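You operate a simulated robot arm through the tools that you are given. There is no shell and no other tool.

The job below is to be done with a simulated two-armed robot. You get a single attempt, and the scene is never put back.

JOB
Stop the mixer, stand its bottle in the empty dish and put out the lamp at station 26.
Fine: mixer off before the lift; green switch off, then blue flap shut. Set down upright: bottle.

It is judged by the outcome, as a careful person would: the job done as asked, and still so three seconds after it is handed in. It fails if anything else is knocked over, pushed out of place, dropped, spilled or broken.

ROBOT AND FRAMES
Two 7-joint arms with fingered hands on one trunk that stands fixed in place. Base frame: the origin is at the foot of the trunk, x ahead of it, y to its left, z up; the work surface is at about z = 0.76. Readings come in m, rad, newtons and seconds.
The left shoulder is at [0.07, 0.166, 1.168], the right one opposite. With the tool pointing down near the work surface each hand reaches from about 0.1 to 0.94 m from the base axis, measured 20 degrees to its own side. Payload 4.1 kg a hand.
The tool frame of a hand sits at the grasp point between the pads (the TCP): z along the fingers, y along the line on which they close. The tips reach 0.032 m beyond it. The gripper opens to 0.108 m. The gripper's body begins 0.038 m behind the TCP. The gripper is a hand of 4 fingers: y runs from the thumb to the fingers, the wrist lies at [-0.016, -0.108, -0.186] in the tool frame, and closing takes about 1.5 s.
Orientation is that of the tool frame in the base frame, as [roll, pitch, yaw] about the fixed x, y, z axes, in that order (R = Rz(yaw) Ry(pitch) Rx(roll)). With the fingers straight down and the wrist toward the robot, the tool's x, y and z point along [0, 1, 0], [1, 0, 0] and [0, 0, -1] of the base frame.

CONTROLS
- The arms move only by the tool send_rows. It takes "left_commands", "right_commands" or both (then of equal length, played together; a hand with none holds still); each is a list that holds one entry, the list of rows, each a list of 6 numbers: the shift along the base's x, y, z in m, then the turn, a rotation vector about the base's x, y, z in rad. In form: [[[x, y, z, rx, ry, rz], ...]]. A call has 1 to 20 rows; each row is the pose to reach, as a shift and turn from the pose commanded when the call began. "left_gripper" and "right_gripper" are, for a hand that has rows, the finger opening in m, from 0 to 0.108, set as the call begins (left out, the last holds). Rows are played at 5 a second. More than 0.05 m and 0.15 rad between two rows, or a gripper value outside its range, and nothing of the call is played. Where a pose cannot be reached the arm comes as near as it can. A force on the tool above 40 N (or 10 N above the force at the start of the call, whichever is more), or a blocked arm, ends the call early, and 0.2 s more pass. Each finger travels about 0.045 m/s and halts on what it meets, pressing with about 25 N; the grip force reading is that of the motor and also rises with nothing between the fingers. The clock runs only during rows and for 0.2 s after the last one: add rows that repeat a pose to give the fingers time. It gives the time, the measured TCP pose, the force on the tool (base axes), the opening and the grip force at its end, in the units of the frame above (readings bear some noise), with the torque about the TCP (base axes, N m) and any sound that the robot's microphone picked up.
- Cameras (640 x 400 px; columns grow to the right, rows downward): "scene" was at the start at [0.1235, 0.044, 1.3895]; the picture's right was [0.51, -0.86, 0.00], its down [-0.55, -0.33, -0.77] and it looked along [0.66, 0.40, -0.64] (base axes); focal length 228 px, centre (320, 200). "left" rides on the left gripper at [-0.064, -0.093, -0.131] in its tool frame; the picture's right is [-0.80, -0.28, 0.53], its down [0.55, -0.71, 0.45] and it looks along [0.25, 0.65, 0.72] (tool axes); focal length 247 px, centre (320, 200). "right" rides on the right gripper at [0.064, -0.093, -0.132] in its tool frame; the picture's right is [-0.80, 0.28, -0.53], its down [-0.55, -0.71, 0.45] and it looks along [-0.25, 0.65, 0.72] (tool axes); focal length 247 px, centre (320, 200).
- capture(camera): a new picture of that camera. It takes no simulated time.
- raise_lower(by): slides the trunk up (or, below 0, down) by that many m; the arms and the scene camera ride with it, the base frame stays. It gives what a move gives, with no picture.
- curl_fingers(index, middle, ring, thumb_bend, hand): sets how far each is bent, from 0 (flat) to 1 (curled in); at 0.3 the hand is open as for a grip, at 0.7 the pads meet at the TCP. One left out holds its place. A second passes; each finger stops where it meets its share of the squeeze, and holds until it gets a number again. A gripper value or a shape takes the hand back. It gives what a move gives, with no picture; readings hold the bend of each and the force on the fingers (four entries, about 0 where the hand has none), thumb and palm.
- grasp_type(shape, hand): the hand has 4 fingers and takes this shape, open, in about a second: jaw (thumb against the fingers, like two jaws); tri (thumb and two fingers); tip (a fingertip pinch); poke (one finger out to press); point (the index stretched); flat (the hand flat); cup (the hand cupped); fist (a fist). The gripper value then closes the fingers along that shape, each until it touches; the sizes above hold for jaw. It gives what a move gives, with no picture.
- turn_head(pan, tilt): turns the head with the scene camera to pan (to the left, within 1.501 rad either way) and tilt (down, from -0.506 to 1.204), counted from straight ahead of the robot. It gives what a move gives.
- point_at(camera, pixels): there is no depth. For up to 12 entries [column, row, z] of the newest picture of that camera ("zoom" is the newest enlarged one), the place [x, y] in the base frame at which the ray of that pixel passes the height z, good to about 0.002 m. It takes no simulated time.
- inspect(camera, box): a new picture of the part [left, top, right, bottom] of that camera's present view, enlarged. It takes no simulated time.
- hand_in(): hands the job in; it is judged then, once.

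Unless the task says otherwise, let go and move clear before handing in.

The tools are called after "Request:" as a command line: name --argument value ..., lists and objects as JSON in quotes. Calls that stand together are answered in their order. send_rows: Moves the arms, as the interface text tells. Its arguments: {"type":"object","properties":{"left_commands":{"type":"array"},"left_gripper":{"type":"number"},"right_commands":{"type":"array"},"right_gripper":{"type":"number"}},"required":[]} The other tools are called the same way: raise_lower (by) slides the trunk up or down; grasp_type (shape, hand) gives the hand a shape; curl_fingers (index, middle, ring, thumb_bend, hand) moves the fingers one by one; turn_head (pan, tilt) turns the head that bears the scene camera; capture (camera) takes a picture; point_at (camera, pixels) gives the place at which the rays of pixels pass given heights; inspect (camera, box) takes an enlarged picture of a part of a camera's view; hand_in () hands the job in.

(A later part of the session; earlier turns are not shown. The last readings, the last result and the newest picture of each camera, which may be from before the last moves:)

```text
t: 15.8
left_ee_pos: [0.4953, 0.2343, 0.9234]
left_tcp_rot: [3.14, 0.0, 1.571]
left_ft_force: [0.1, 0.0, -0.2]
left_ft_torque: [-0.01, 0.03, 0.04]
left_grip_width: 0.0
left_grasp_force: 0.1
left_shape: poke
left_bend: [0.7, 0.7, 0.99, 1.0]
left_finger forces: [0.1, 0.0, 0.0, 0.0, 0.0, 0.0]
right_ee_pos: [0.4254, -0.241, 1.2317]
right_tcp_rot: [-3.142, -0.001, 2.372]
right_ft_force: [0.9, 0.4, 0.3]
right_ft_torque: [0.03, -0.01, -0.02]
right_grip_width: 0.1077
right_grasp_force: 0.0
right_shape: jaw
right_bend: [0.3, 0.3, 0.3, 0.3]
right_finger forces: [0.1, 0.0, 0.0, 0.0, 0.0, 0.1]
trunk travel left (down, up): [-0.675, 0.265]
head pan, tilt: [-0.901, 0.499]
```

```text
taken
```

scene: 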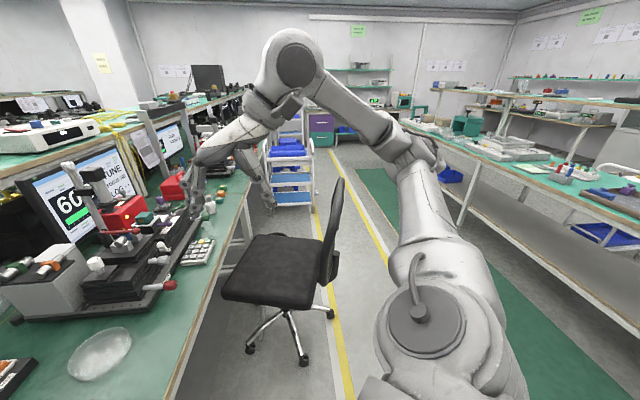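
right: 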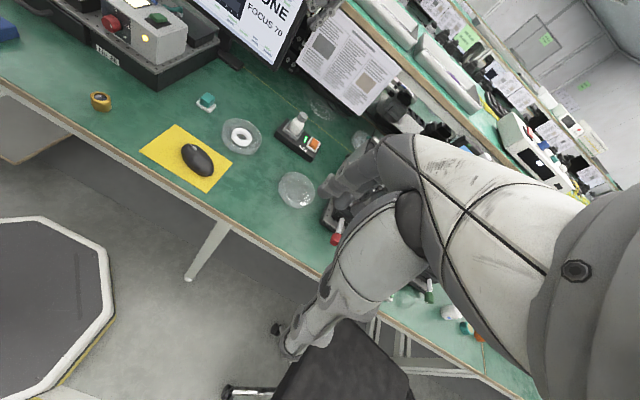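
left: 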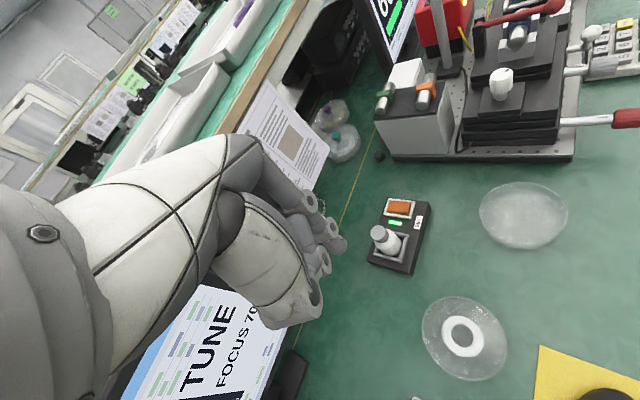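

I'll test which wrist orientation frees the shoulder: raise a bit, swing yaw the other way (+0.6), then try forward again.

Request:
turn_head --pan 0.75 --tilt 0.25

Request:
send_rows --left_commands '[[[0, 0, 0.05, 0, 0, 0.1], [0, 0, 0.1, 0, 0, 0.2], [0, 0, 0.14, 0, 0, 0.3], [0, 0, 0.14, 0, 0, 0.4], [0, 0, 0.14, 0, 0, 0.5], [0, 0, 0.14, 0, 0, 0.6], [0.04, 0, 0.14, 0, 0, 0.6], [0.08, 0, 0.14, 0, 0, 0.6], [0.12, 0, 0.14, 0, 0, 0.6], [0.16, 0, 0.14, 0, 0, 0.6], [0.2, 0, 0.14, 0, 0, 0.6], [0.24, 0, 0.14, 0, 0, 0.6], [0.24, 0, 0.14, 0, 0, 0.6]]]'

Request:
capture --camera "scene"

```text
t: 17.5
left_ee_pos: [0.4953, 0.2337, 0.9244]
left_tcp_rot: [3.141, 0.001, 1.572]
left_ft_force: [-0.5, -0.2, -0.9]
left_ft_torque: [0.02, 0.0, 0.0]
left_grip_width: 0.0003
left_grasp_force: 0.1
left_shape: poke
left_bend: [0.7, 0.7, 0.99, 1.0]
left_finger forces: [0.1, 0.1, 0.0, 0.0, 0.0, 0.1]
right_ee_pos: [0.4252, -0.2425, 1.2327]
right_tcp_rot: [3.141, 0.001, 2.372]
right_ft_force: [0.5, -0.8, -1.6]
right_ft_torque: [-0.01, 0.01, -0.01]
right_grip_width: 0.1078
right_grasp_force: 0.2
right_shape: jaw
right_bend: [0.3, 0.3, 0.3, 0.3]
right_finger forces: [0.0, 0.0, 0.0, 0.0, 0.0, 0.0]
trunk travel left (down, up): [-0.675, 0.265]
head pan, tilt: [0.75, 0.25]
```

```text
t: 20.3
left_ee_pos: [0.6523, 0.3029, 1.0893]
left_tcp_rot: [3.141, 0.001, 2.172]
left_ft_force: [-1.0, 0.7, 0.4]
left_ft_torque: [0.01, -0.02, -0.01]
left_grip_width: 0.0004
left_grasp_force: 0.1
left_shape: poke
left_bend: [0.7, 0.7, 0.99, 1.0]
left_finger forces: [0.0, 0.1, 0.1, 0.1, 0.0, 0.1]
left hand out of reach, approached as far as the arm can: row 2, 8, 9, 10, 11, 12, 13
right_ee_pos: [0.426, -0.2417, 1.2325]
right_tcp_rot: [3.141, -0.001, 2.372]
right_ft_force: [0.1, 0.1, 0.6]
right_ft_torque: [0.04, 0.02, -0.02]
right_grip_width: 0.1078
right_grasp_force: 0.1
right_shape: jaw
right_bend: [0.3, 0.3, 0.3, 0.3]
right_finger forces: [0.0, 0.0, 0.1, 0.1, 0.0, 0.0]
trunk travel left (down, up): [-0.675, 0.265]
head pan, tilt: [0.75, 0.25]
```

```text
taken
```

scene: 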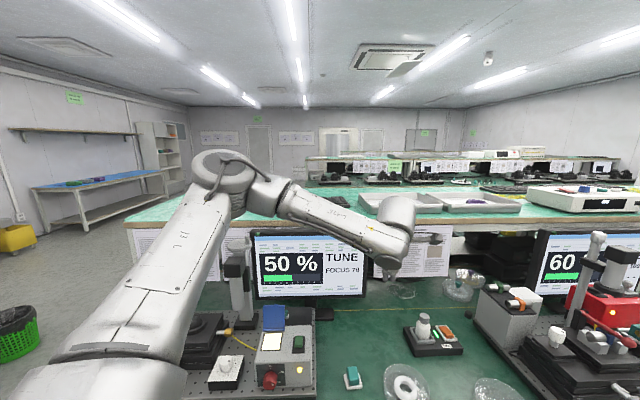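

The elbow stays pinned in the same corner. I'll return the left hand to its starting pose, where the elbow was lower and outside, and look at the posture there before trying a different route.

Request:
send_rows --left_commands '[[[-0.03, 0.02, 0.012, 0, 0, -0.1], [-0.06, 0.045, 0.024, 0, 0, -0.2], [-0.09, 0.07, 0.036, 0, 0, -0.3], [-0.12, 0.1, 0.05, 0, 0, -0.4], [-0.15, 0.13, 0.065, 0, 0, -0.5], [-0.18, 0.16, 0.08, 0, 0, -0.6], [-0.21, 0.19, 0.095, 0, 0, -0.6], [-0.24, 0.215, 0.105, 0, 0, -0.6], [-0.26, 0.23, 0.105, 0, 0, -0.6], [-0.26, 0.23, 0.105, 0, 0, -0.6]]]'

Request:
turn_head --pan 1.3 --tilt 0.4

Request:
capture --camera "scene"

```text
t: 22.5
left_ee_pos: [0.3937, 0.5271, 1.1972]
left_tcp_rot: [3.14, 0.0, 1.571]
left_ft_force: [0.1, -0.3, -0.4]
left_ft_torque: [0.02, -0.03, 0.01]
left_grip_width: 0.0003
left_grasp_force: 0.2
left_shape: poke
left_bend: [0.7, 0.7, 0.99, 1.0]
left_finger forces: [0.0, 0.1, 0.1, 0.1, 0.1, 0.0]
right_ee_pos: [0.4258, -0.2415, 1.2327]
right_tcp_rot: [3.141, -0.001, 2.371]
right_ft_force: [-0.7, 0.1, -0.7]
right_ft_torque: [0.02, 0.0, -0.01]
right_grip_width: 0.1077
right_grasp_force: 0.1
right_shape: jaw
right_bend: [0.3, 0.3, 0.3, 0.3]
right_finger forces: [0.0, 0.0, 0.0, 0.1, 0.0, 0.1]
trunk travel left (down, up): [-0.675, 0.265]
head pan, tilt: [0.75, 0.25]
```

```text
t: 23.5
left_ee_pos: [0.3952, 0.5272, 1.1968]
left_tcp_rot: [3.141, -0.001, 1.572]
left_ft_force: [-0.6, 0.0, -0.1]
left_ft_torque: [0.02, 0.01, 0.03]
left_grip_width: 0.0002
left_grasp_force: 0.1
left_shape: poke
left_bend: [0.7, 0.7, 0.99, 1.0]
left_finger forces: [0.0, 0.0, 0.0, 0.0, 0.0, 0.1]
right_ee_pos: [0.4258, -0.2412, 1.2321]
right_tcp_rot: [-3.141, -0.001, 2.371]
right_ft_force: [-0.7, 0.7, 0.1]
right_ft_torque: [0.0, 0.0, -0.01]
right_grip_width: 0.1075
right_grasp_force: 0.0
right_shape: jaw
right_bend: [0.3, 0.3, 0.3, 0.3]
right_finger forces: [0.0, 0.0, 0.0, 0.0, 0.0, 0.0]
trunk travel left (down, up): [-0.675, 0.265]
head pan, tilt: [1.3, 0.4]
```

```text
taken
```

scene: 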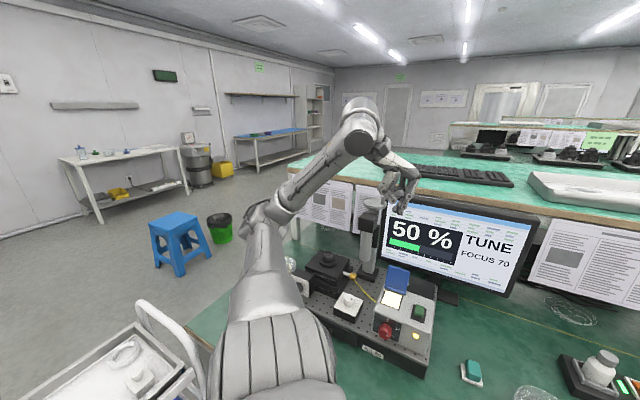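

At the start pose the elbow is straight out left at shoulder height (265,210). To make the elbow stay low, I'll raise the trunk so the hand works below shoulder level, then lower the hand in place to z≈1.1.

Request:
raise_lower --by 0.25

Request:
send_rows --left_commands '[[[0, -0.01, -0.04, 0, 0, 0], [0, -0.02, -0.08, 0, 0, 0], [0, -0.03, -0.12, 0, 0, 0], [0, -0.04, -0.16, 0, 0, 0], [0, -0.05, -0.2, 0, 0, 0], [0, -0.06, -0.24, 0, 0, 0], [0, -0.08, -0.28, 0, 0, 0], [0, -0.1, -0.32, 0, 0, 0], [0, -0.12, -0.34, 0, 0, 0], [0, -0.12, -0.34, 0, 0, 0]]]'

Request:
capture --camera "scene"

```text
t: 26.1
left_ee_pos: [0.3951, 0.5278, 1.4462]
left_tcp_rot: [3.141, -0.001, 1.573]
left_ft_force: [0.0, 0.2, 0.2]
left_ft_torque: [0.02, -0.03, 0.02]
left_grip_width: 0.0
left_grasp_force: 0.0
left_shape: poke
left_bend: [0.7, 0.7, 0.99, 1.0]
left_finger forces: [0.1, 0.1, 0.0, 0.0, 0.0, 0.0]
right_ee_pos: [0.4255, -0.2419, 1.4829]
right_tcp_rot: [3.14, 0.001, 2.374]
right_ft_force: [0.4, 0.1, 0.8]
right_ft_torque: [-0.02, -0.01, 0.01]
right_grip_width: 0.1078
right_grasp_force: 0.0
right_shape: jaw
right_bend: [0.3, 0.3, 0.3, 0.3]
right_finger forces: [0.0, 0.1, 0.0, 0.0, 0.1, 0.0]
trunk travel left (down, up): [-0.925, 0.015]
head pan, tilt: [1.3, 0.4]
```

```text
t: 28.3
left_ee_pos: [0.3965, 0.4069, 1.1057]
left_tcp_rot: [3.141, -0.001, 1.571]
left_ft_force: [0.5, -0.6, 0.4]
left_ft_torque: [-0.02, 0.03, -0.01]
left_grip_width: 0.0
left_grasp_force: 0.1
left_shape: poke
left_bend: [0.7, 0.7, 0.99, 1.0]
left_finger forces: [0.1, 0.1, 0.0, 0.1, 0.0, 0.1]
right_ee_pos: [0.4269, -0.2418, 1.483]
right_tcp_rot: [-3.14, 0.0, 2.371]
right_ft_force: [0.4, 0.6, 0.7]
right_ft_torque: [0.01, 0.01, 0.0]
right_grip_width: 0.1076
right_grasp_force: 0.1
right_shape: jaw
right_bend: [0.3, 0.3, 0.3, 0.3]
right_finger forces: [0.0, 0.0, 0.0, 0.0, 0.1, 0.0]
trunk travel left (down, up): [-0.925, 0.015]
head pan, tilt: [1.3, 0.4]
```

```text
taken
```

scene: 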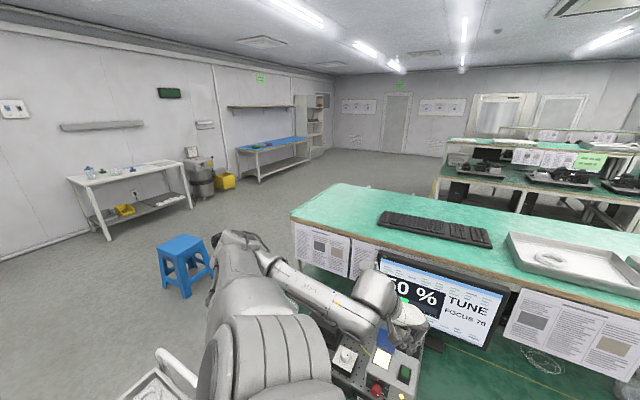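

Now the elbow stays out-left and below the shoulder, with no reach warning. I'll advance toward the mixer at z≈1.08.

Request:
send_rows --left_commands '[[[0.035, -0.02, 0, 0, 0, 0], [0.07, -0.04, 0, 0, 0, 0], [0.105, -0.06, 0, 0, 0, 0], [0.14, -0.08, 0, 0, 0, 0], [0.175, -0.1, 0, 0, 0, 0], [0.21, -0.12, 0, 0, 0, 0], [0.245, -0.14, 0, 0, 0, 0], [0.28, -0.16, 0, 0, 0, 0], [0.315, -0.18, 0, 0, 0, 0], [0.35, -0.2, 0, 0, 0, 0]]]'

Request:
turn_head --pan 0.7 --tilt 0.6

Request:
capture --camera "scene"

```text
t: 30.5
left_ee_pos: [0.7471, 0.2075, 1.1082]
left_tcp_rot: [-3.139, -0.003, 1.572]
left_ft_force: [0.5, -0.1, 0.8]
left_ft_torque: [-0.01, 0.01, 0.01]
left_grip_width: 0.0
left_grasp_force: 0.0
left_shape: poke
left_bend: [0.7, 0.7, 0.99, 1.0]
left_finger forces: [0.0, 0.1, 0.1, 0.0, 0.0, 0.0]
right_ee_pos: [0.4288, -0.2431, 1.4823]
right_tcp_rot: [3.14, -0.001, 2.372]
right_ft_force: [0.4, -0.2, 0.4]
right_ft_torque: [0.03, 0.07, -0.02]
right_grip_width: 0.1077
right_grasp_force: 0.0
right_shape: jaw
right_bend: [0.3, 0.3, 0.3, 0.3]
right_finger forces: [0.0, 0.0, 0.1, 0.1, 0.1, 0.0]
trunk travel left (down, up): [-0.925, 0.015]
head pan, tilt: [1.3, 0.4]
```

```text
t: 31.5
left_ee_pos: [0.7445, 0.2097, 1.1099]
left_tcp_rot: [-3.142, 0.0, 1.57]
left_ft_force: [0.2, 0.1, -0.5]
left_ft_torque: [-0.02, 0.0, 0.01]
left_grip_width: 0.0
left_grasp_force: 0.0
left_shape: poke
left_bend: [0.7, 0.7, 0.99, 1.0]
left_finger forces: [0.1, 0.0, 0.0, 0.0, 0.0, 0.0]
right_ee_pos: [0.426, -0.2405, 1.4832]
right_tcp_rot: [3.141, 0.0, 2.372]
right_ft_force: [0.7, 0.6, 0.3]
right_ft_torque: [0.01, 0.0, 0.0]
right_grip_width: 0.1075
right_grasp_force: 0.1
right_shape: jaw
right_bend: [0.3, 0.3, 0.3, 0.3]
right_finger forces: [0.1, 0.1, 0.0, 0.0, 0.1, 0.0]
trunk travel left (down, up): [-0.925, 0.015]
head pan, tilt: [0.7, 0.6]
```

```text
taken
```

scene: 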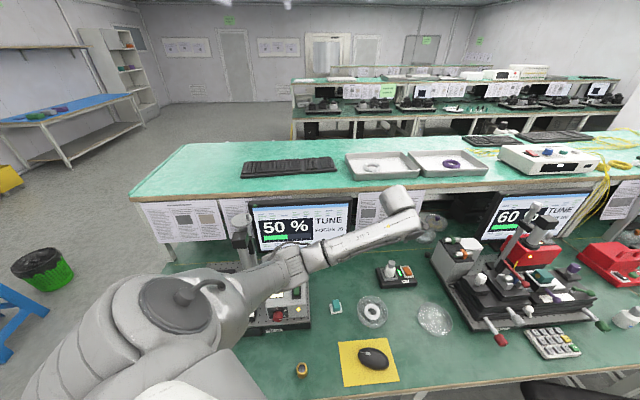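

The left hand reached (0.745, 0.21, 1.11) freely. I'll go forward and down toward a point above the orange rocker and view from the left camera.

Request:
send_rows --left_commands '[[[0.015, -0.01, -0.02, 0, 0, 0], [0.03, -0.02, -0.05, 0, 0, 0], [0.045, -0.03, -0.08, 0, 0, 0], [0.06, -0.04, -0.11, 0, 0, 0], [0.06, -0.04, -0.11, 0, 0, 0]]]'

Request:
capture --camera "left"

Request:
capture --camera "scene"

Request:
capture --camera "right"

```text
t: 32.7
left_ee_pos: [0.8048, 0.1669, 0.9968]
left_tcp_rot: [-3.14, 0.0, 1.569]
left_ft_force: [-0.3, -0.3, -0.2]
left_ft_torque: [0.01, 0.02, 0.0]
left_grip_width: 0.0
left_grasp_force: 0.1
left_shape: poke
left_bend: [0.7, 0.7, 0.99, 1.0]
left_finger forces: [0.0, 0.1, 0.0, 0.1, 0.0, 0.1]
right_ee_pos: [0.4252, -0.2407, 1.4839]
right_tcp_rot: [-3.141, 0.0, 2.37]
right_ft_force: [-0.7, 0.1, -0.6]
right_ft_torque: [-0.01, 0.03, -0.02]
right_grip_width: 0.1079
right_grasp_force: 0.0
right_shape: jaw
right_bend: [0.3, 0.3, 0.3, 0.3]
right_finger forces: [0.0, 0.1, 0.0, 0.0, 0.1, 0.0]
trunk travel left (down, up): [-0.925, 0.015]
head pan, tilt: [0.7, 0.6]
```

```text
taken
```

left: 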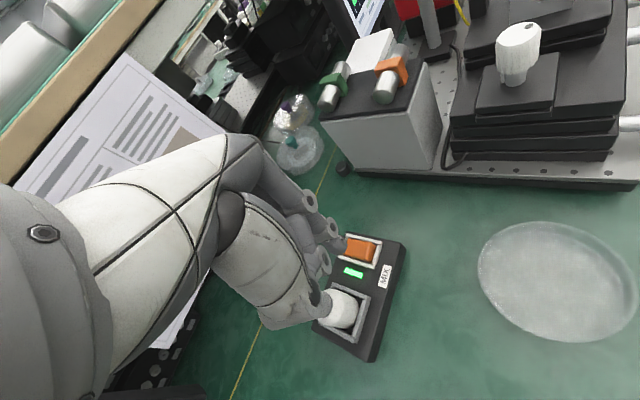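

```text
taken
```

scene: 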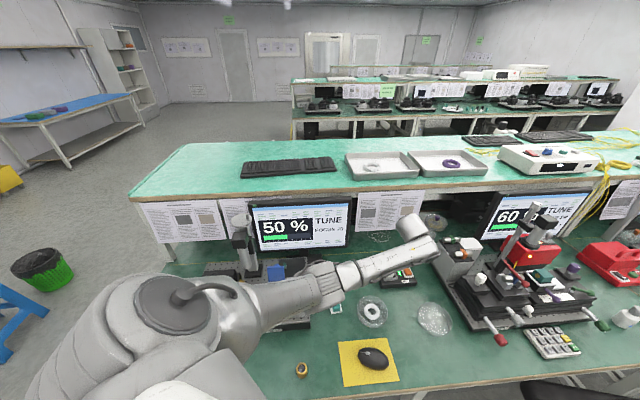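

```text
taken
```

right: 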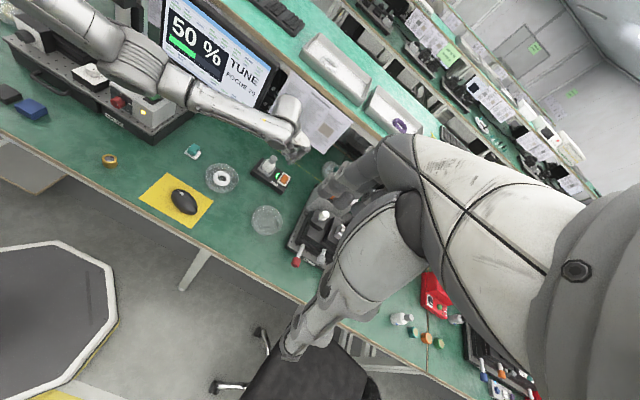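

The hand is above the mixer at (0.805, 0.167, 0.997). I'll zoom on the fingers to see which digit sticks out and where.

Request:
inspect --camera "left" --box '[230, 160, 410, 360]'

Request:
inspect --camera "right" --box '[230, 80, 350, 220]'

Request:
inspect --camera "scene" --box '[360, 200, 470, 300]'

```text
2.00 times, centred on (320, 260) of left
```

zoom: 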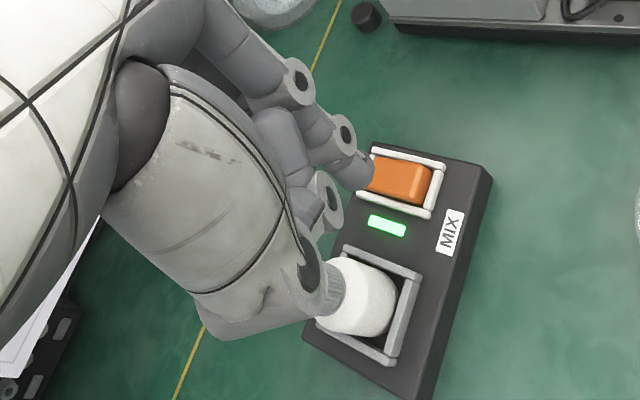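

```text
2.86 times, centred on (290, 150) of right
```

zoom: 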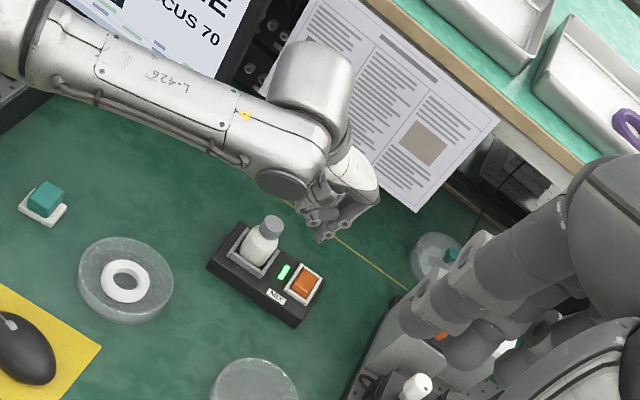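

```text
4.00 times, centred on (415, 250) of scene
```

zoom: 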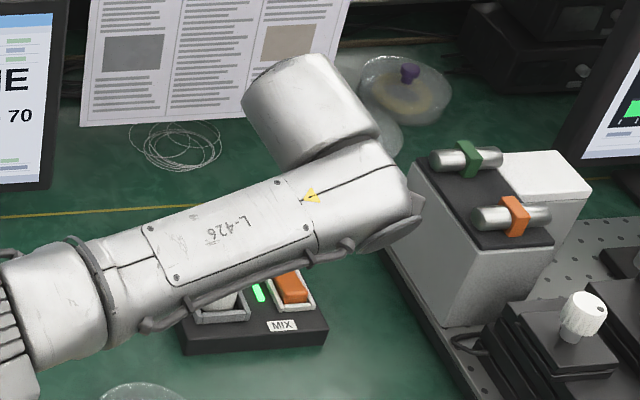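

The thumb and index seem pinched together as the poking point near the TCP. I'll take a close look at the rocker from here and measure its frame corners.

Request:
inspect --camera "left" --box '[330, 225, 410, 275]'

```text
8.00 times, centred on (370, 250) of left
```

zoom: 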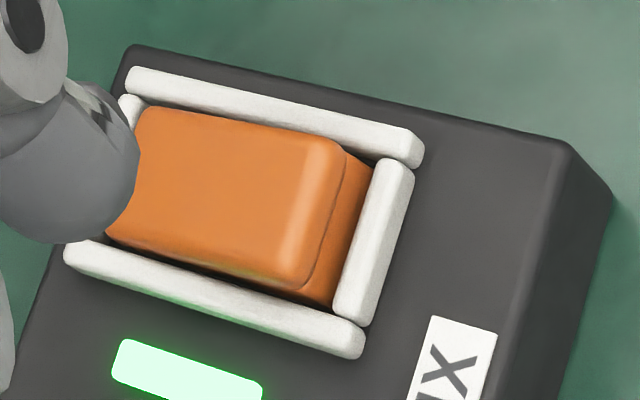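

The rocker's near (right) end shows a tall end face above the frame, its far end sinks into the frame. I'll measure the rocker edges.

Request:
point_at --camera "zoom" --pixels '[[328, 215, 0.8], [328, 215, 0.81], [345, 150, 0.805], [310, 280, 0.805], [140, 110, 0.8], [105, 235, 0.8], [420, 150, 0.8], [362, 345, 0.8], [65, 255, 0.8], [130, 72, 0.8], [570, 140, 0.79], [565, 150, 0.79]]'

```text
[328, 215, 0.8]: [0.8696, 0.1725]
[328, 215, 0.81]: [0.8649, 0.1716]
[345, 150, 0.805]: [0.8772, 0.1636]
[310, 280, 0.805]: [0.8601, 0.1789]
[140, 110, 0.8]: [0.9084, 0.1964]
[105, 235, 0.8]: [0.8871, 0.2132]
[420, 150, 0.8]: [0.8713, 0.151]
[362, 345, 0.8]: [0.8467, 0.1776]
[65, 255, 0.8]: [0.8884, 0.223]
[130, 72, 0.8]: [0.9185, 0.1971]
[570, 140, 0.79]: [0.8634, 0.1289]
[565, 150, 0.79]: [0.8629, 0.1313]
```

The rocker runs from near edge (0.8675, 0.1715) to far end (0.898, 0.205); I'd press near (0.873, 0.178). Now I'll zoom in from the right camera to locate the fingertip.

Request:
inspect --camera "right" --box '[270, 125, 330, 175]'

Request:
inspect --camera "left" --box '[290, 190, 370, 290]'

```text
8.00 times, centred on (300, 150) of right
```

zoom: 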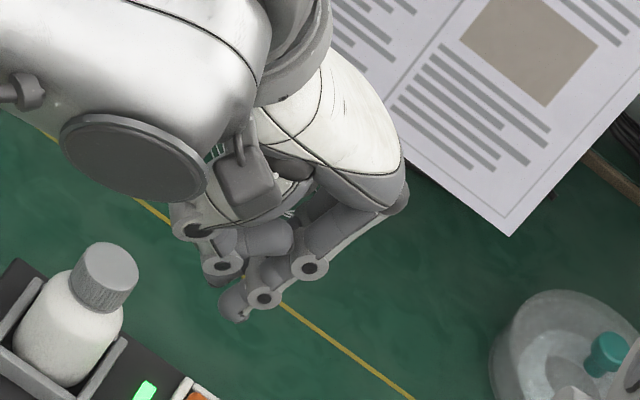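

```text
4.00 times, centred on (330, 240) of left
```

zoom: 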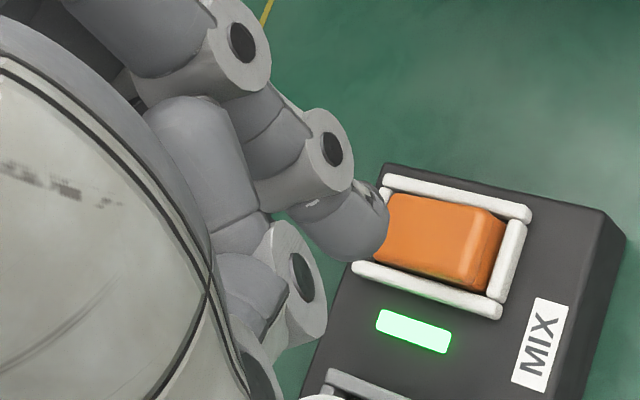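

I'll triangulate the index fingertip from the left (341,248) and right (289,163) views.

Request:
capture --camera "left"

Request:
capture --camera "right"

Request:
point_at --camera "left" --pixels '[[341, 248, 0.94], [341, 248, 0.98]]'

Request:
point_at --camera "right" --pixels '[[289, 163, 0.94], [289, 163, 0.98]]'

```text
taken
```

left: 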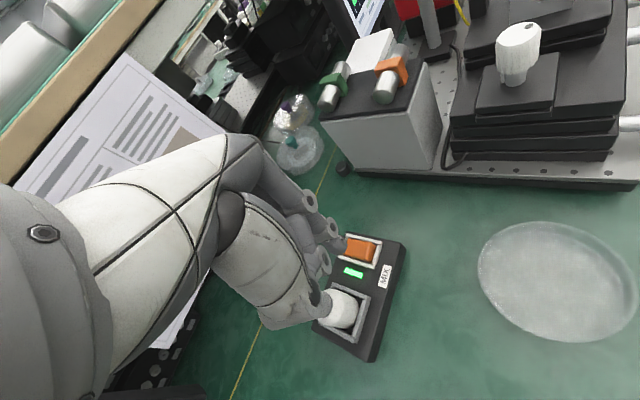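

```text
taken
```

right: 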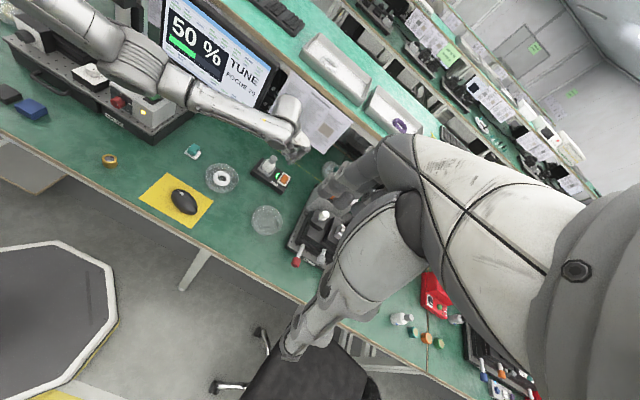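

```text
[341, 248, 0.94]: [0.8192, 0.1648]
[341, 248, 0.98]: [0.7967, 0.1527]
```

```text
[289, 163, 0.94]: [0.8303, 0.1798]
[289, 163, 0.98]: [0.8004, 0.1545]
```

The fingertip is about 0.01–0.02 m below and slightly behind/right of the TCP. The shoulder is too high for full extension at the switch, so I'll extend the hand up-forward and lower the trunk in steps, keeping the arm stretched.

Request:
send_rows --left_commands '[[[0.01, 0.005, 0.03, 0, 0, 0], [0.02, 0.01, 0.06, 0, 0, 0], [0.035, 0.015, 0.085, 0, 0, 0], [0.05, 0.02, 0.085, 0, 0, 0], [0.05, 0.02, 0.085, 0, 0, 0]]]'

Request:
raise_lower --by -0.12

Request:
capture --camera "scene"

Request:
capture --camera "right"

```text
t: 33.9
left_ee_pos: [0.8569, 0.1886, 1.083]
left_tcp_rot: [3.142, 0.0, 1.57]
left_ft_force: [0.2, 0.0, -0.4]
left_ft_torque: [-0.04, 0.01, -0.02]
left_grip_width: 0.0003
left_grasp_force: 0.0
left_shape: poke
left_bend: [0.7, 0.7, 0.99, 1.0]
left_finger forces: [0.0, 0.0, 0.0, 0.1, 0.1, 0.1]
right_ee_pos: [0.4258, -0.2405, 1.483]
right_tcp_rot: [-3.141, -0.001, 2.371]
right_ft_force: [-0.1, 0.1, 0.1]
right_ft_torque: [0.03, -0.05, 0.01]
right_grip_width: 0.1075
right_grasp_force: 0.0
right_shape: jaw
right_bend: [0.3, 0.3, 0.3, 0.3]
right_finger forces: [0.1, 0.0, 0.0, 0.0, 0.0, 0.1]
trunk travel left (down, up): [-0.925, 0.015]
head pan, tilt: [0.7, 0.6]
```

```text
t: 35.4
left_ee_pos: [0.8565, 0.1881, 0.9633]
left_tcp_rot: [3.14, 0.001, 1.57]
left_ft_force: [0.2, -0.1, -0.9]
left_ft_torque: [0.05, -0.04, 0.01]
left_grip_width: 0.0
left_grasp_force: 0.0
left_shape: poke
left_bend: [0.7, 0.7, 0.99, 1.0]
left_finger forces: [0.0, 0.0, 0.1, 0.1, 0.1, 0.1]
right_ee_pos: [0.4258, -0.2407, 1.3627]
right_tcp_rot: [3.142, -0.001, 2.371]
right_ft_force: [0.5, 0.3, 0.1]
right_ft_torque: [-0.02, -0.01, -0.03]
right_grip_width: 0.1078
right_grasp_force: 0.0
right_shape: jaw
right_bend: [0.3, 0.3, 0.3, 0.3]
right_finger forces: [0.0, 0.0, 0.0, 0.0, 0.1, 0.0]
trunk travel left (down, up): [-0.805, 0.135]
head pan, tilt: [0.7, 0.6]
```

```text
taken
```

scene: 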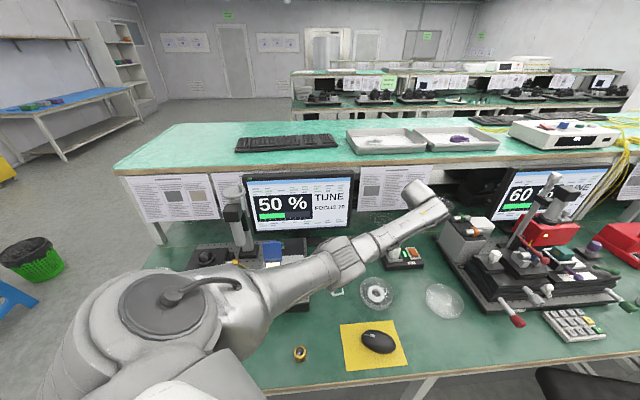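

```text
taken
```

right: 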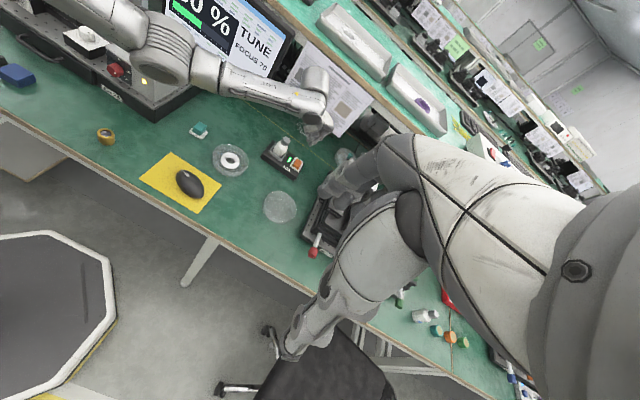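

Good progress with no warnings. I'll repeat once more: raise the hand slightly, then lower the trunk another 0.1 m.

Request:
send_rows --left_commands '[[[0.005, 0, 0.03, 0, 0, 0], [0.01, 0.002, 0.06, 0, 0, 0], [0.02, 0.004, 0.07, 0, 0, 0], [0.02, 0.004, 0.07, 0, 0, 0]]]'

Request:
raise_lower --by -0.1

Request:
capture --camera "left"

Request:
capture --camera "scene"

Request:
capture --camera "right"

```text
t: 36.4
left_ee_pos: [0.8753, 0.1937, 1.033]
left_tcp_rot: [3.141, 0.001, 1.571]
left_ft_force: [0.5, 0.7, -0.6]
left_ft_torque: [0.0, 0.02, -0.02]
left_grip_width: 0.0002
left_grasp_force: 0.1
left_shape: poke
left_bend: [0.7, 0.7, 0.99, 1.0]
left_finger forces: [0.0, 0.0, 0.0, 0.1, 0.0, 0.0]
right_ee_pos: [0.4264, -0.2426, 1.3627]
right_tcp_rot: [-3.14, 0.001, 2.373]
right_ft_force: [-0.3, 0.0, 0.2]
right_ft_torque: [0.02, -0.02, -0.05]
right_grip_width: 0.1077
right_grasp_force: 0.0
right_shape: jaw
right_bend: [0.3, 0.3, 0.3, 0.3]
right_finger forces: [0.0, 0.1, 0.0, 0.0, 0.0, 0.1]
trunk travel left (down, up): [-0.805, 0.135]
head pan, tilt: [0.7, 0.6]
```

```text
t: 37.7
left_ee_pos: [0.8749, 0.192, 0.9338]
left_tcp_rot: [-3.14, -0.001, 1.57]
left_ft_force: [0.1, 0.7, 0.5]
left_ft_torque: [0.02, -0.02, -0.01]
left_grip_width: 0.0002
left_grasp_force: 0.1
left_shape: poke
left_bend: [0.7, 0.7, 0.99, 1.0]
left_finger forces: [0.0, 0.1, 0.0, 0.1, 0.0, 0.0]
right_ee_pos: [0.4258, -0.2426, 1.2637]
right_tcp_rot: [3.141, 0.0, 2.372]
right_ft_force: [0.6, -0.1, -0.4]
right_ft_torque: [-0.02, 0.0, -0.01]
right_grip_width: 0.1078
right_grasp_force: 0.1
right_shape: jaw
right_bend: [0.3, 0.3, 0.3, 0.3]
right_finger forces: [0.0, 0.1, 0.1, 0.0, 0.1, 0.1]
trunk travel left (down, up): [-0.705, 0.235]
head pan, tilt: [0.7, 0.6]
```

```text
taken
```

left: 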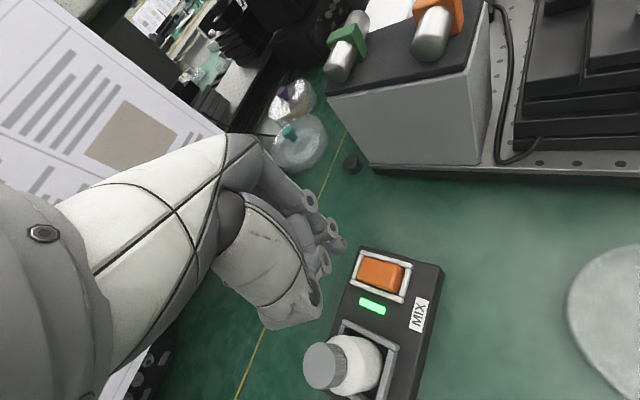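

```text
taken
```

scene: 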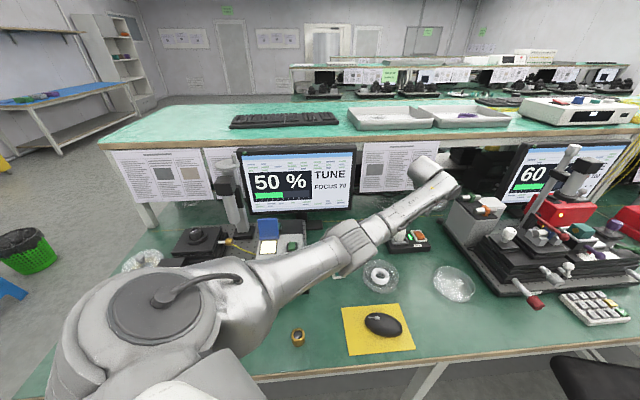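

```text
taken
```

right: 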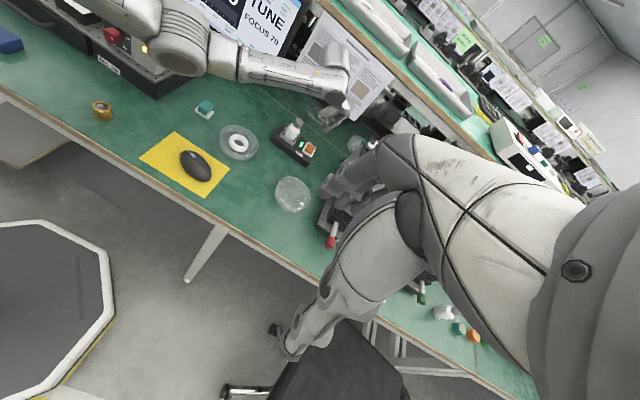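

The fingertip should be near the press point already. I'll go down to TCP z≈0.868 and check the view again.

Request:
send_rows --left_commands '[[[0.002, -0.001, -0.025, 0, 0, 0], [0.004, -0.002, -0.05, 0, 0, 0], [0.004, -0.002, -0.065, 0, 0, 0], [0.004, -0.002, -0.065, 0, 0, 0]]]'

Request:
capture --camera "left"

Request:
inspect --camera "left" --box '[290, 200, 430, 330]'

Request:
inspect --camera "right" --box '[270, 90, 360, 170]'

```text
t: 38.7
left_ee_pos: [0.8803, 0.189, 0.8703]
left_tcp_rot: [-3.141, 0.0, 1.571]
left_ft_force: [-0.2, -0.5, 1.1]
left_ft_torque: [-0.01, -0.02, -0.01]
left_grip_width: 0.0001
left_grasp_force: 0.0
left_shape: poke
left_bend: [0.7, 0.7, 0.99, 1.0]
left_finger forces: [0.1, 0.0, 0.0, 0.0, 0.0, 0.0]
right_ee_pos: [0.4255, -0.2424, 1.2625]
right_tcp_rot: [-3.141, 0.0, 2.372]
right_ft_force: [-0.3, -0.5, -0.6]
right_ft_torque: [0.01, -0.01, -0.03]
right_grip_width: 0.1079
right_grasp_force: 0.1
right_shape: jaw
right_bend: [0.3, 0.3, 0.3, 0.3]
right_finger forces: [0.0, 0.1, 0.1, 0.1, 0.0, 0.0]
trunk travel left (down, up): [-0.705, 0.235]
head pan, tilt: [0.7, 0.6]
```

```text
taken
```

left: 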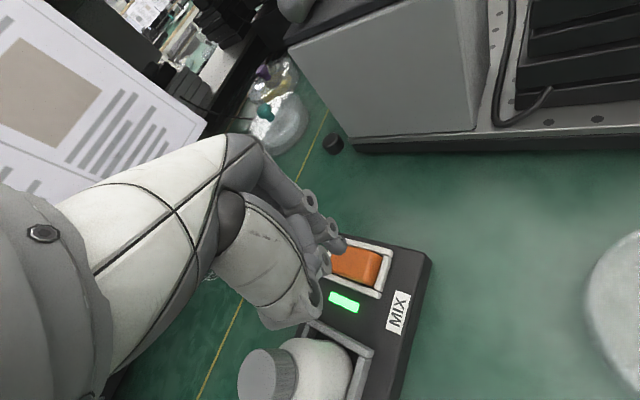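

```text
3.08 times, centred on (360, 265) of left
```

zoom: 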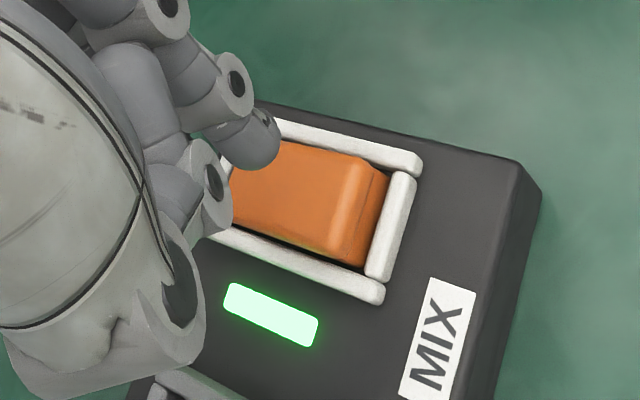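

```text
5.00 times, centred on (315, 130) of right
```

zoom: 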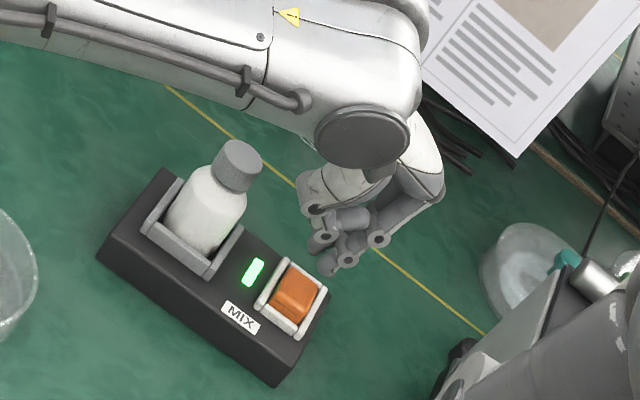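

I'll triangulate the fingertip again at this closer position: left (341,249), right (317,143).

Request:
capture --camera "right"

Request:
point_at --camera "left" --pixels '[[341, 249, 0.82], [341, 249, 0.86], [373, 267, 0.808], [343, 256, 0.8]]'

Request:
point_at --camera "right" --pixels '[[317, 143, 0.82], [317, 143, 0.86], [308, 153, 0.808]]'

Request:
inspect --camera "right" --box '[295, 125, 335, 165]'

```text
taken
```

right: 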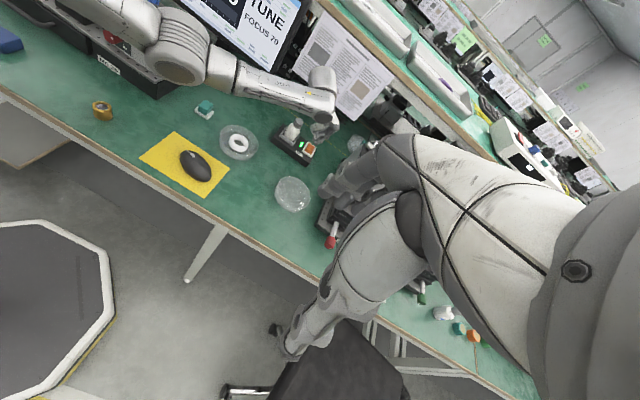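

```text
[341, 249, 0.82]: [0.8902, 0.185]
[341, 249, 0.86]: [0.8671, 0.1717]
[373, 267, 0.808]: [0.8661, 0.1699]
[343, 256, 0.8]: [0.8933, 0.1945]
```

```text
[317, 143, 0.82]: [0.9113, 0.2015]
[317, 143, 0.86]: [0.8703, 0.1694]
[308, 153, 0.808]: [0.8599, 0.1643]
```

```text
10.00 times, centred on (315, 145) of right
```

zoom: 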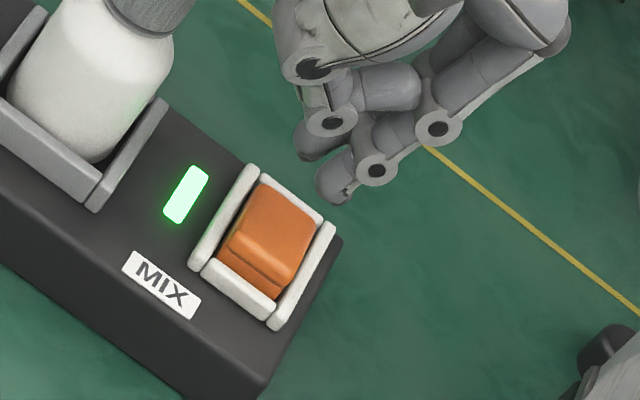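

The index fingertip ball is at about (0.8665, 0.171, 0.861), i.e. offset (-0.014, -0.018, -0.009) from TCP. A second fingertip lies beside it; I'll curl the middle finger fully and see what changes.

Request:
curl_fingers --hand "left" --middle 1.0

Request:
inspect --camera "right" --box '[295, 125, 335, 165]'

Request:
inspect --camera "left" --box '[290, 200, 430, 330]'

```text
t: 39.7
left_ee_pos: [0.8797, 0.1887, 0.8705]
left_tcp_rot: [-3.141, -0.001, 1.571]
left_ft_force: [0.0, 0.1, 0.5]
left_ft_torque: [0.0, -0.01, 0.01]
left_grip_width: 0.0336
left_grasp_force: 0.1
left_shape: fingers
left_bend: [0.7, 0.84, 0.99, 1.0]
left_finger forces: [0.1, 0.1, 0.0, 0.0, 0.1, 0.0]
right_ee_pos: [0.4259, -0.2412, 1.2626]
right_tcp_rot: [-3.14, -0.002, 2.371]
right_ft_force: [0.3, 0.7, 0.9]
right_ft_torque: [-0.02, 0.04, 0.01]
right_grip_width: 0.1076
right_grasp_force: 0.1
right_shape: jaw
right_bend: [0.3, 0.3, 0.3, 0.3]
right_finger forces: [0.0, 0.1, 0.0, 0.0, 0.0, 0.1]
trunk travel left (down, up): [-0.705, 0.235]
head pan, tilt: [0.7, 0.6]
```

```text
10.00 times, centred on (315, 145) of right
```

zoom: 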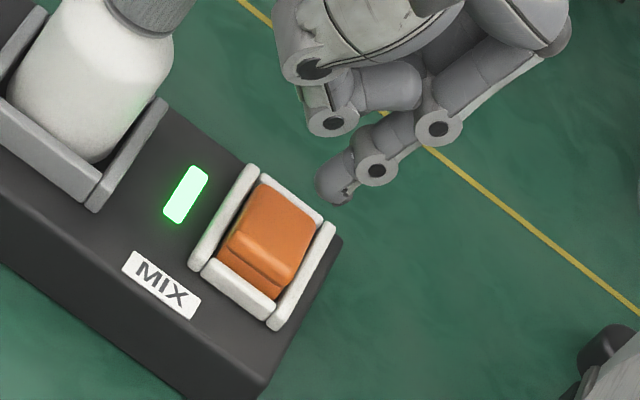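

```text
3.08 times, centred on (360, 265) of left
```

zoom: 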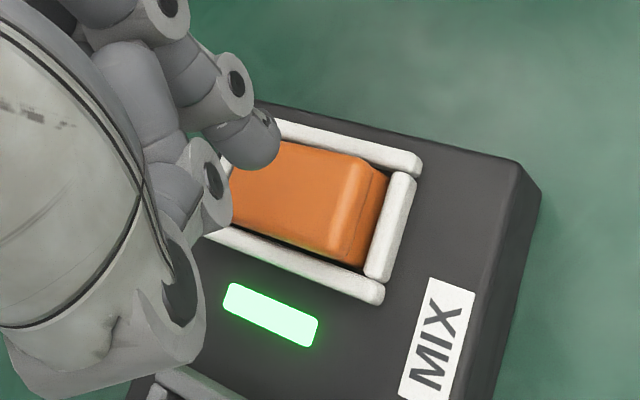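

Now only the index protrudes. I'll check the height of the neighbouring knuckle disc (left (326,258), right (316.5,137)) to make sure it clears the frame during the press.

Request:
capture --camera "left"

Request:
capture --camera "right"

Request:
point_at --camera "left" --pixels '[[326, 258, 0.82], [326, 258, 0.9], [341, 249, 0.85]]'

Request:
point_at --camera "right" --pixels '[[316.5, 137, 0.82], [316.5, 137, 0.9], [316.5, 143, 0.85]]'

```text
taken
```

left: 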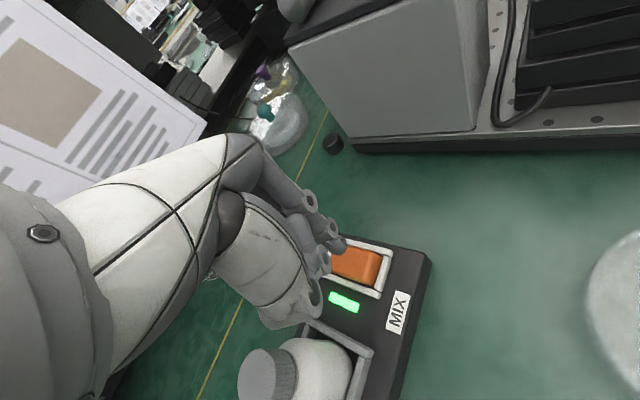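

```text
taken
```

right: 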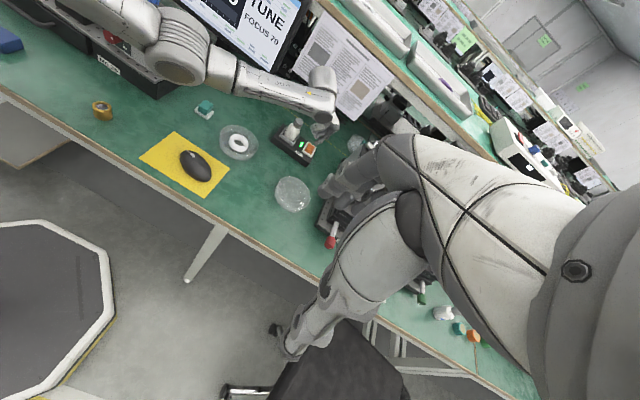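

```text
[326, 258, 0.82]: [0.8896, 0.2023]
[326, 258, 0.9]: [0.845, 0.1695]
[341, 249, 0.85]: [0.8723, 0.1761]
```

```text
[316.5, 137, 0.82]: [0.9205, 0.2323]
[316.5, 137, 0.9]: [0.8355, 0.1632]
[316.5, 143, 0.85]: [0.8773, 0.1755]
```

The knuckle sits ~0.02 m higher than the tip, so the press is clear. I'll shift (+0.006, +0.006) and descend to TCP z≈0.828, just at contact.

Request:
send_rows --left_commands '[[[0.006, 0.006, 0, 0, 0, 0], [0.006, 0.006, -0.015, 0, 0, 0], [0.006, 0.006, -0.03, 0, 0, 0], [0.006, 0.006, -0.038, 0, 0, 0], [0.006, 0.006, -0.042, 0, 0, 0], [0.006, 0.006, -0.042, 0, 0, 0]]]'

Request:
inspect --camera "left" --box '[290, 200, 430, 330]'

Request:
inspect --camera "right" --box '[295, 125, 335, 165]'

```text
t: 41.2
left_ee_pos: [0.8889, 0.1932, 0.8368]
left_tcp_rot: [3.126, 0.0, 1.567]
left_ft_force: [0.3, -3.7, 15.6]
left_ft_torque: [-0.29, 0.11, -0.02]
left_grip_width: 0.0318
left_grasp_force: 7.2
left_shape: fingers
left_bend: [0.7, 0.84, 0.99, 1.0]
left_finger forces: [14.5, 0.1, 0.1, 0.0, 0.0, 0.0]
right_ee_pos: [0.4253, -0.2411, 1.2633]
right_tcp_rot: [3.141, 0.0, 2.37]
right_ft_force: [0.6, 0.1, -0.9]
right_ft_torque: [-0.02, 0.05, 0.0]
right_grip_width: 0.1077
right_grasp_force: 0.0
right_shape: jaw
right_bend: [0.3, 0.3, 0.3, 0.3]
right_finger forces: [0.0, 0.1, 0.1, 0.0, 0.0, 0.0]
trunk travel left (down, up): [-0.705, 0.235]
head pan, tilt: [0.7, 0.6]
stopped in row 6 (left hand): the force on the tool passed its limit at 41 N (the readings are from after the stop); the commanded pose is now the measured one
```

```text
3.08 times, centred on (360, 265) of left
```

zoom: 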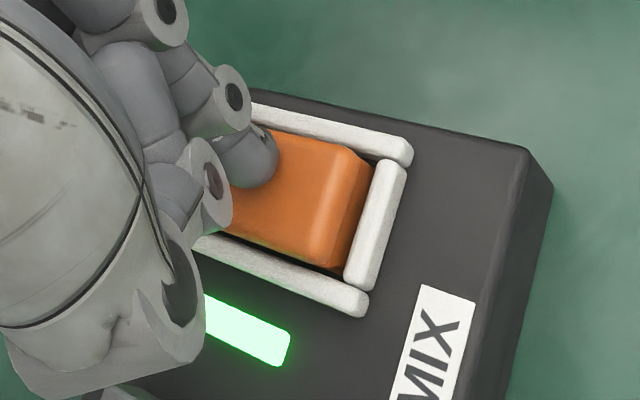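

```text
10.00 times, centred on (315, 145) of right
```

zoom: 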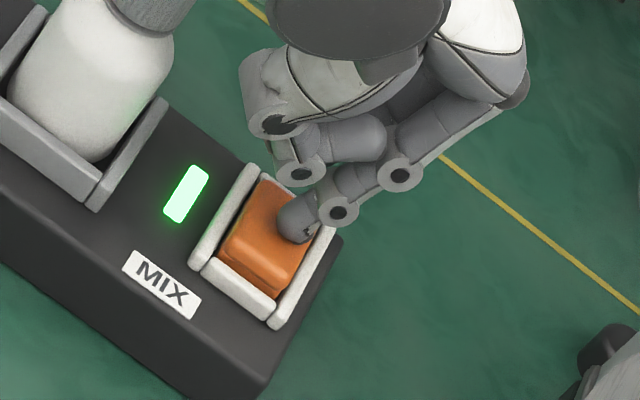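

The index touched the rocker on its far/middle part (left zoom (255,165)) and force tripped; LED still lit. I'll lift, move toward the near raised end by about (-0.016, -0.011), and check.

Request:
send_rows --left_commands '[[[0, 0, 0.01, 0, 0, 0], [0, 0, 0.02, 0, 0, 0], [-0.008, -0.0055, 0.02, 0, 0, 0], [-0.016, -0.011, 0.02, 0, 0, 0], [-0.016, -0.011, 0.02, 0, 0, 0]]]'

Request:
inspect --camera "left" --box '[290, 200, 430, 330]'

Request:
inspect --camera "right" --box '[295, 125, 335, 165]'

```text
t: 42.4
left_ee_pos: [0.872, 0.1846, 0.8542]
left_tcp_rot: [3.13, 0.0, 1.572]
left_ft_force: [-0.8, 0.8, -0.7]
left_ft_torque: [0.0, -0.03, -0.02]
left_grip_width: 0.0336
left_grasp_force: 0.0
left_shape: fingers
left_bend: [0.7, 0.84, 0.99, 1.0]
left_finger forces: [0.0, 0.0, 0.0, 0.0, 0.0, 0.1]
right_ee_pos: [0.4257, -0.2417, 1.2633]
right_tcp_rot: [-3.141, 0.0, 2.371]
right_ft_force: [0.7, -0.9, -0.2]
right_ft_torque: [-0.01, -0.02, 0.01]
right_grip_width: 0.1075
right_grasp_force: 0.0
right_shape: jaw
right_bend: [0.3, 0.3, 0.3, 0.3]
right_finger forces: [0.0, 0.1, 0.0, 0.0, 0.0, 0.0]
trunk travel left (down, up): [-0.705, 0.235]
head pan, tilt: [0.7, 0.6]
```

```text
3.08 times, centred on (360, 265) of left
```

zoom: 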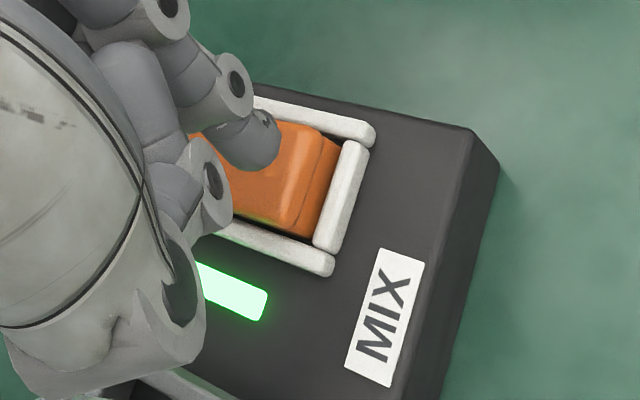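

```text
10.00 times, centred on (315, 145) of right
```

zoom: 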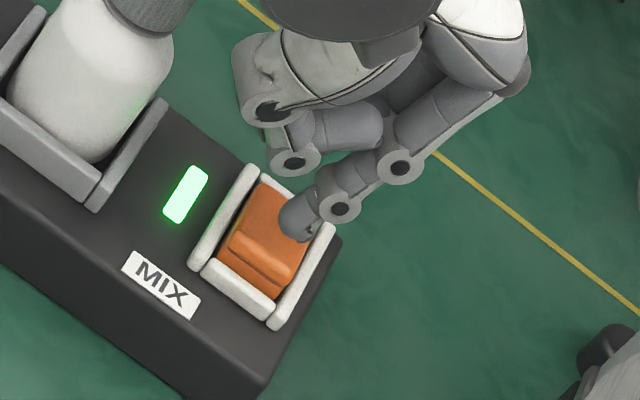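

Measuring the tip again at this spot.

Request:
capture --camera "left"

Request:
capture --camera "right"

Request:
point_at --camera "left" --pixels '[[340, 248.7, 0.82], [340, 248.7, 0.86], [358.2, 257.5, 0.808], [361, 258, 0.808], [353, 273, 0.808], [366, 244, 0.808]]'

Request:
point_at --camera "right" --pixels '[[313, 147, 0.82], [313, 147, 0.86], [309.2, 150.7, 0.808]]'

```text
taken
```

left: 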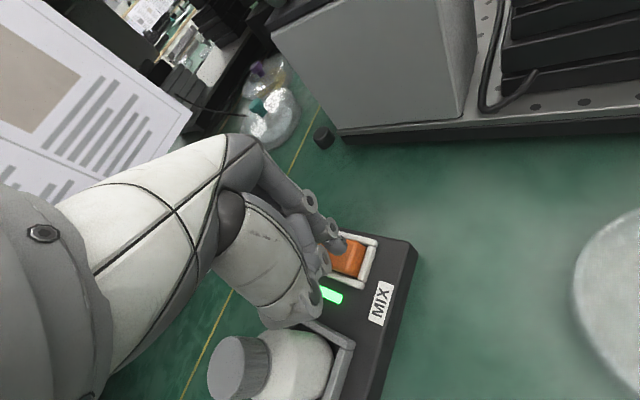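

```text
taken
```

right: 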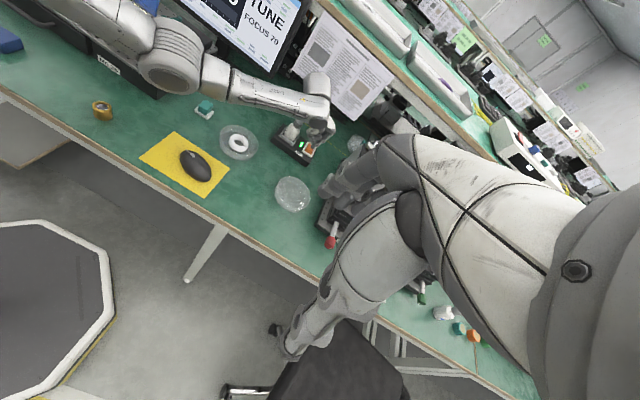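

```text
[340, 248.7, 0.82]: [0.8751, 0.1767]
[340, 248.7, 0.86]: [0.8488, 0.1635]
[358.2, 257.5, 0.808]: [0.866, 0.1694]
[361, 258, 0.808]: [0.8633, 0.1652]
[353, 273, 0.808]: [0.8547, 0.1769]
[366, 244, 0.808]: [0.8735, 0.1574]
```

```text
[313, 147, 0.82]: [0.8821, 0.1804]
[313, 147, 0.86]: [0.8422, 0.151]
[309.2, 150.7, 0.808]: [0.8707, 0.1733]
```

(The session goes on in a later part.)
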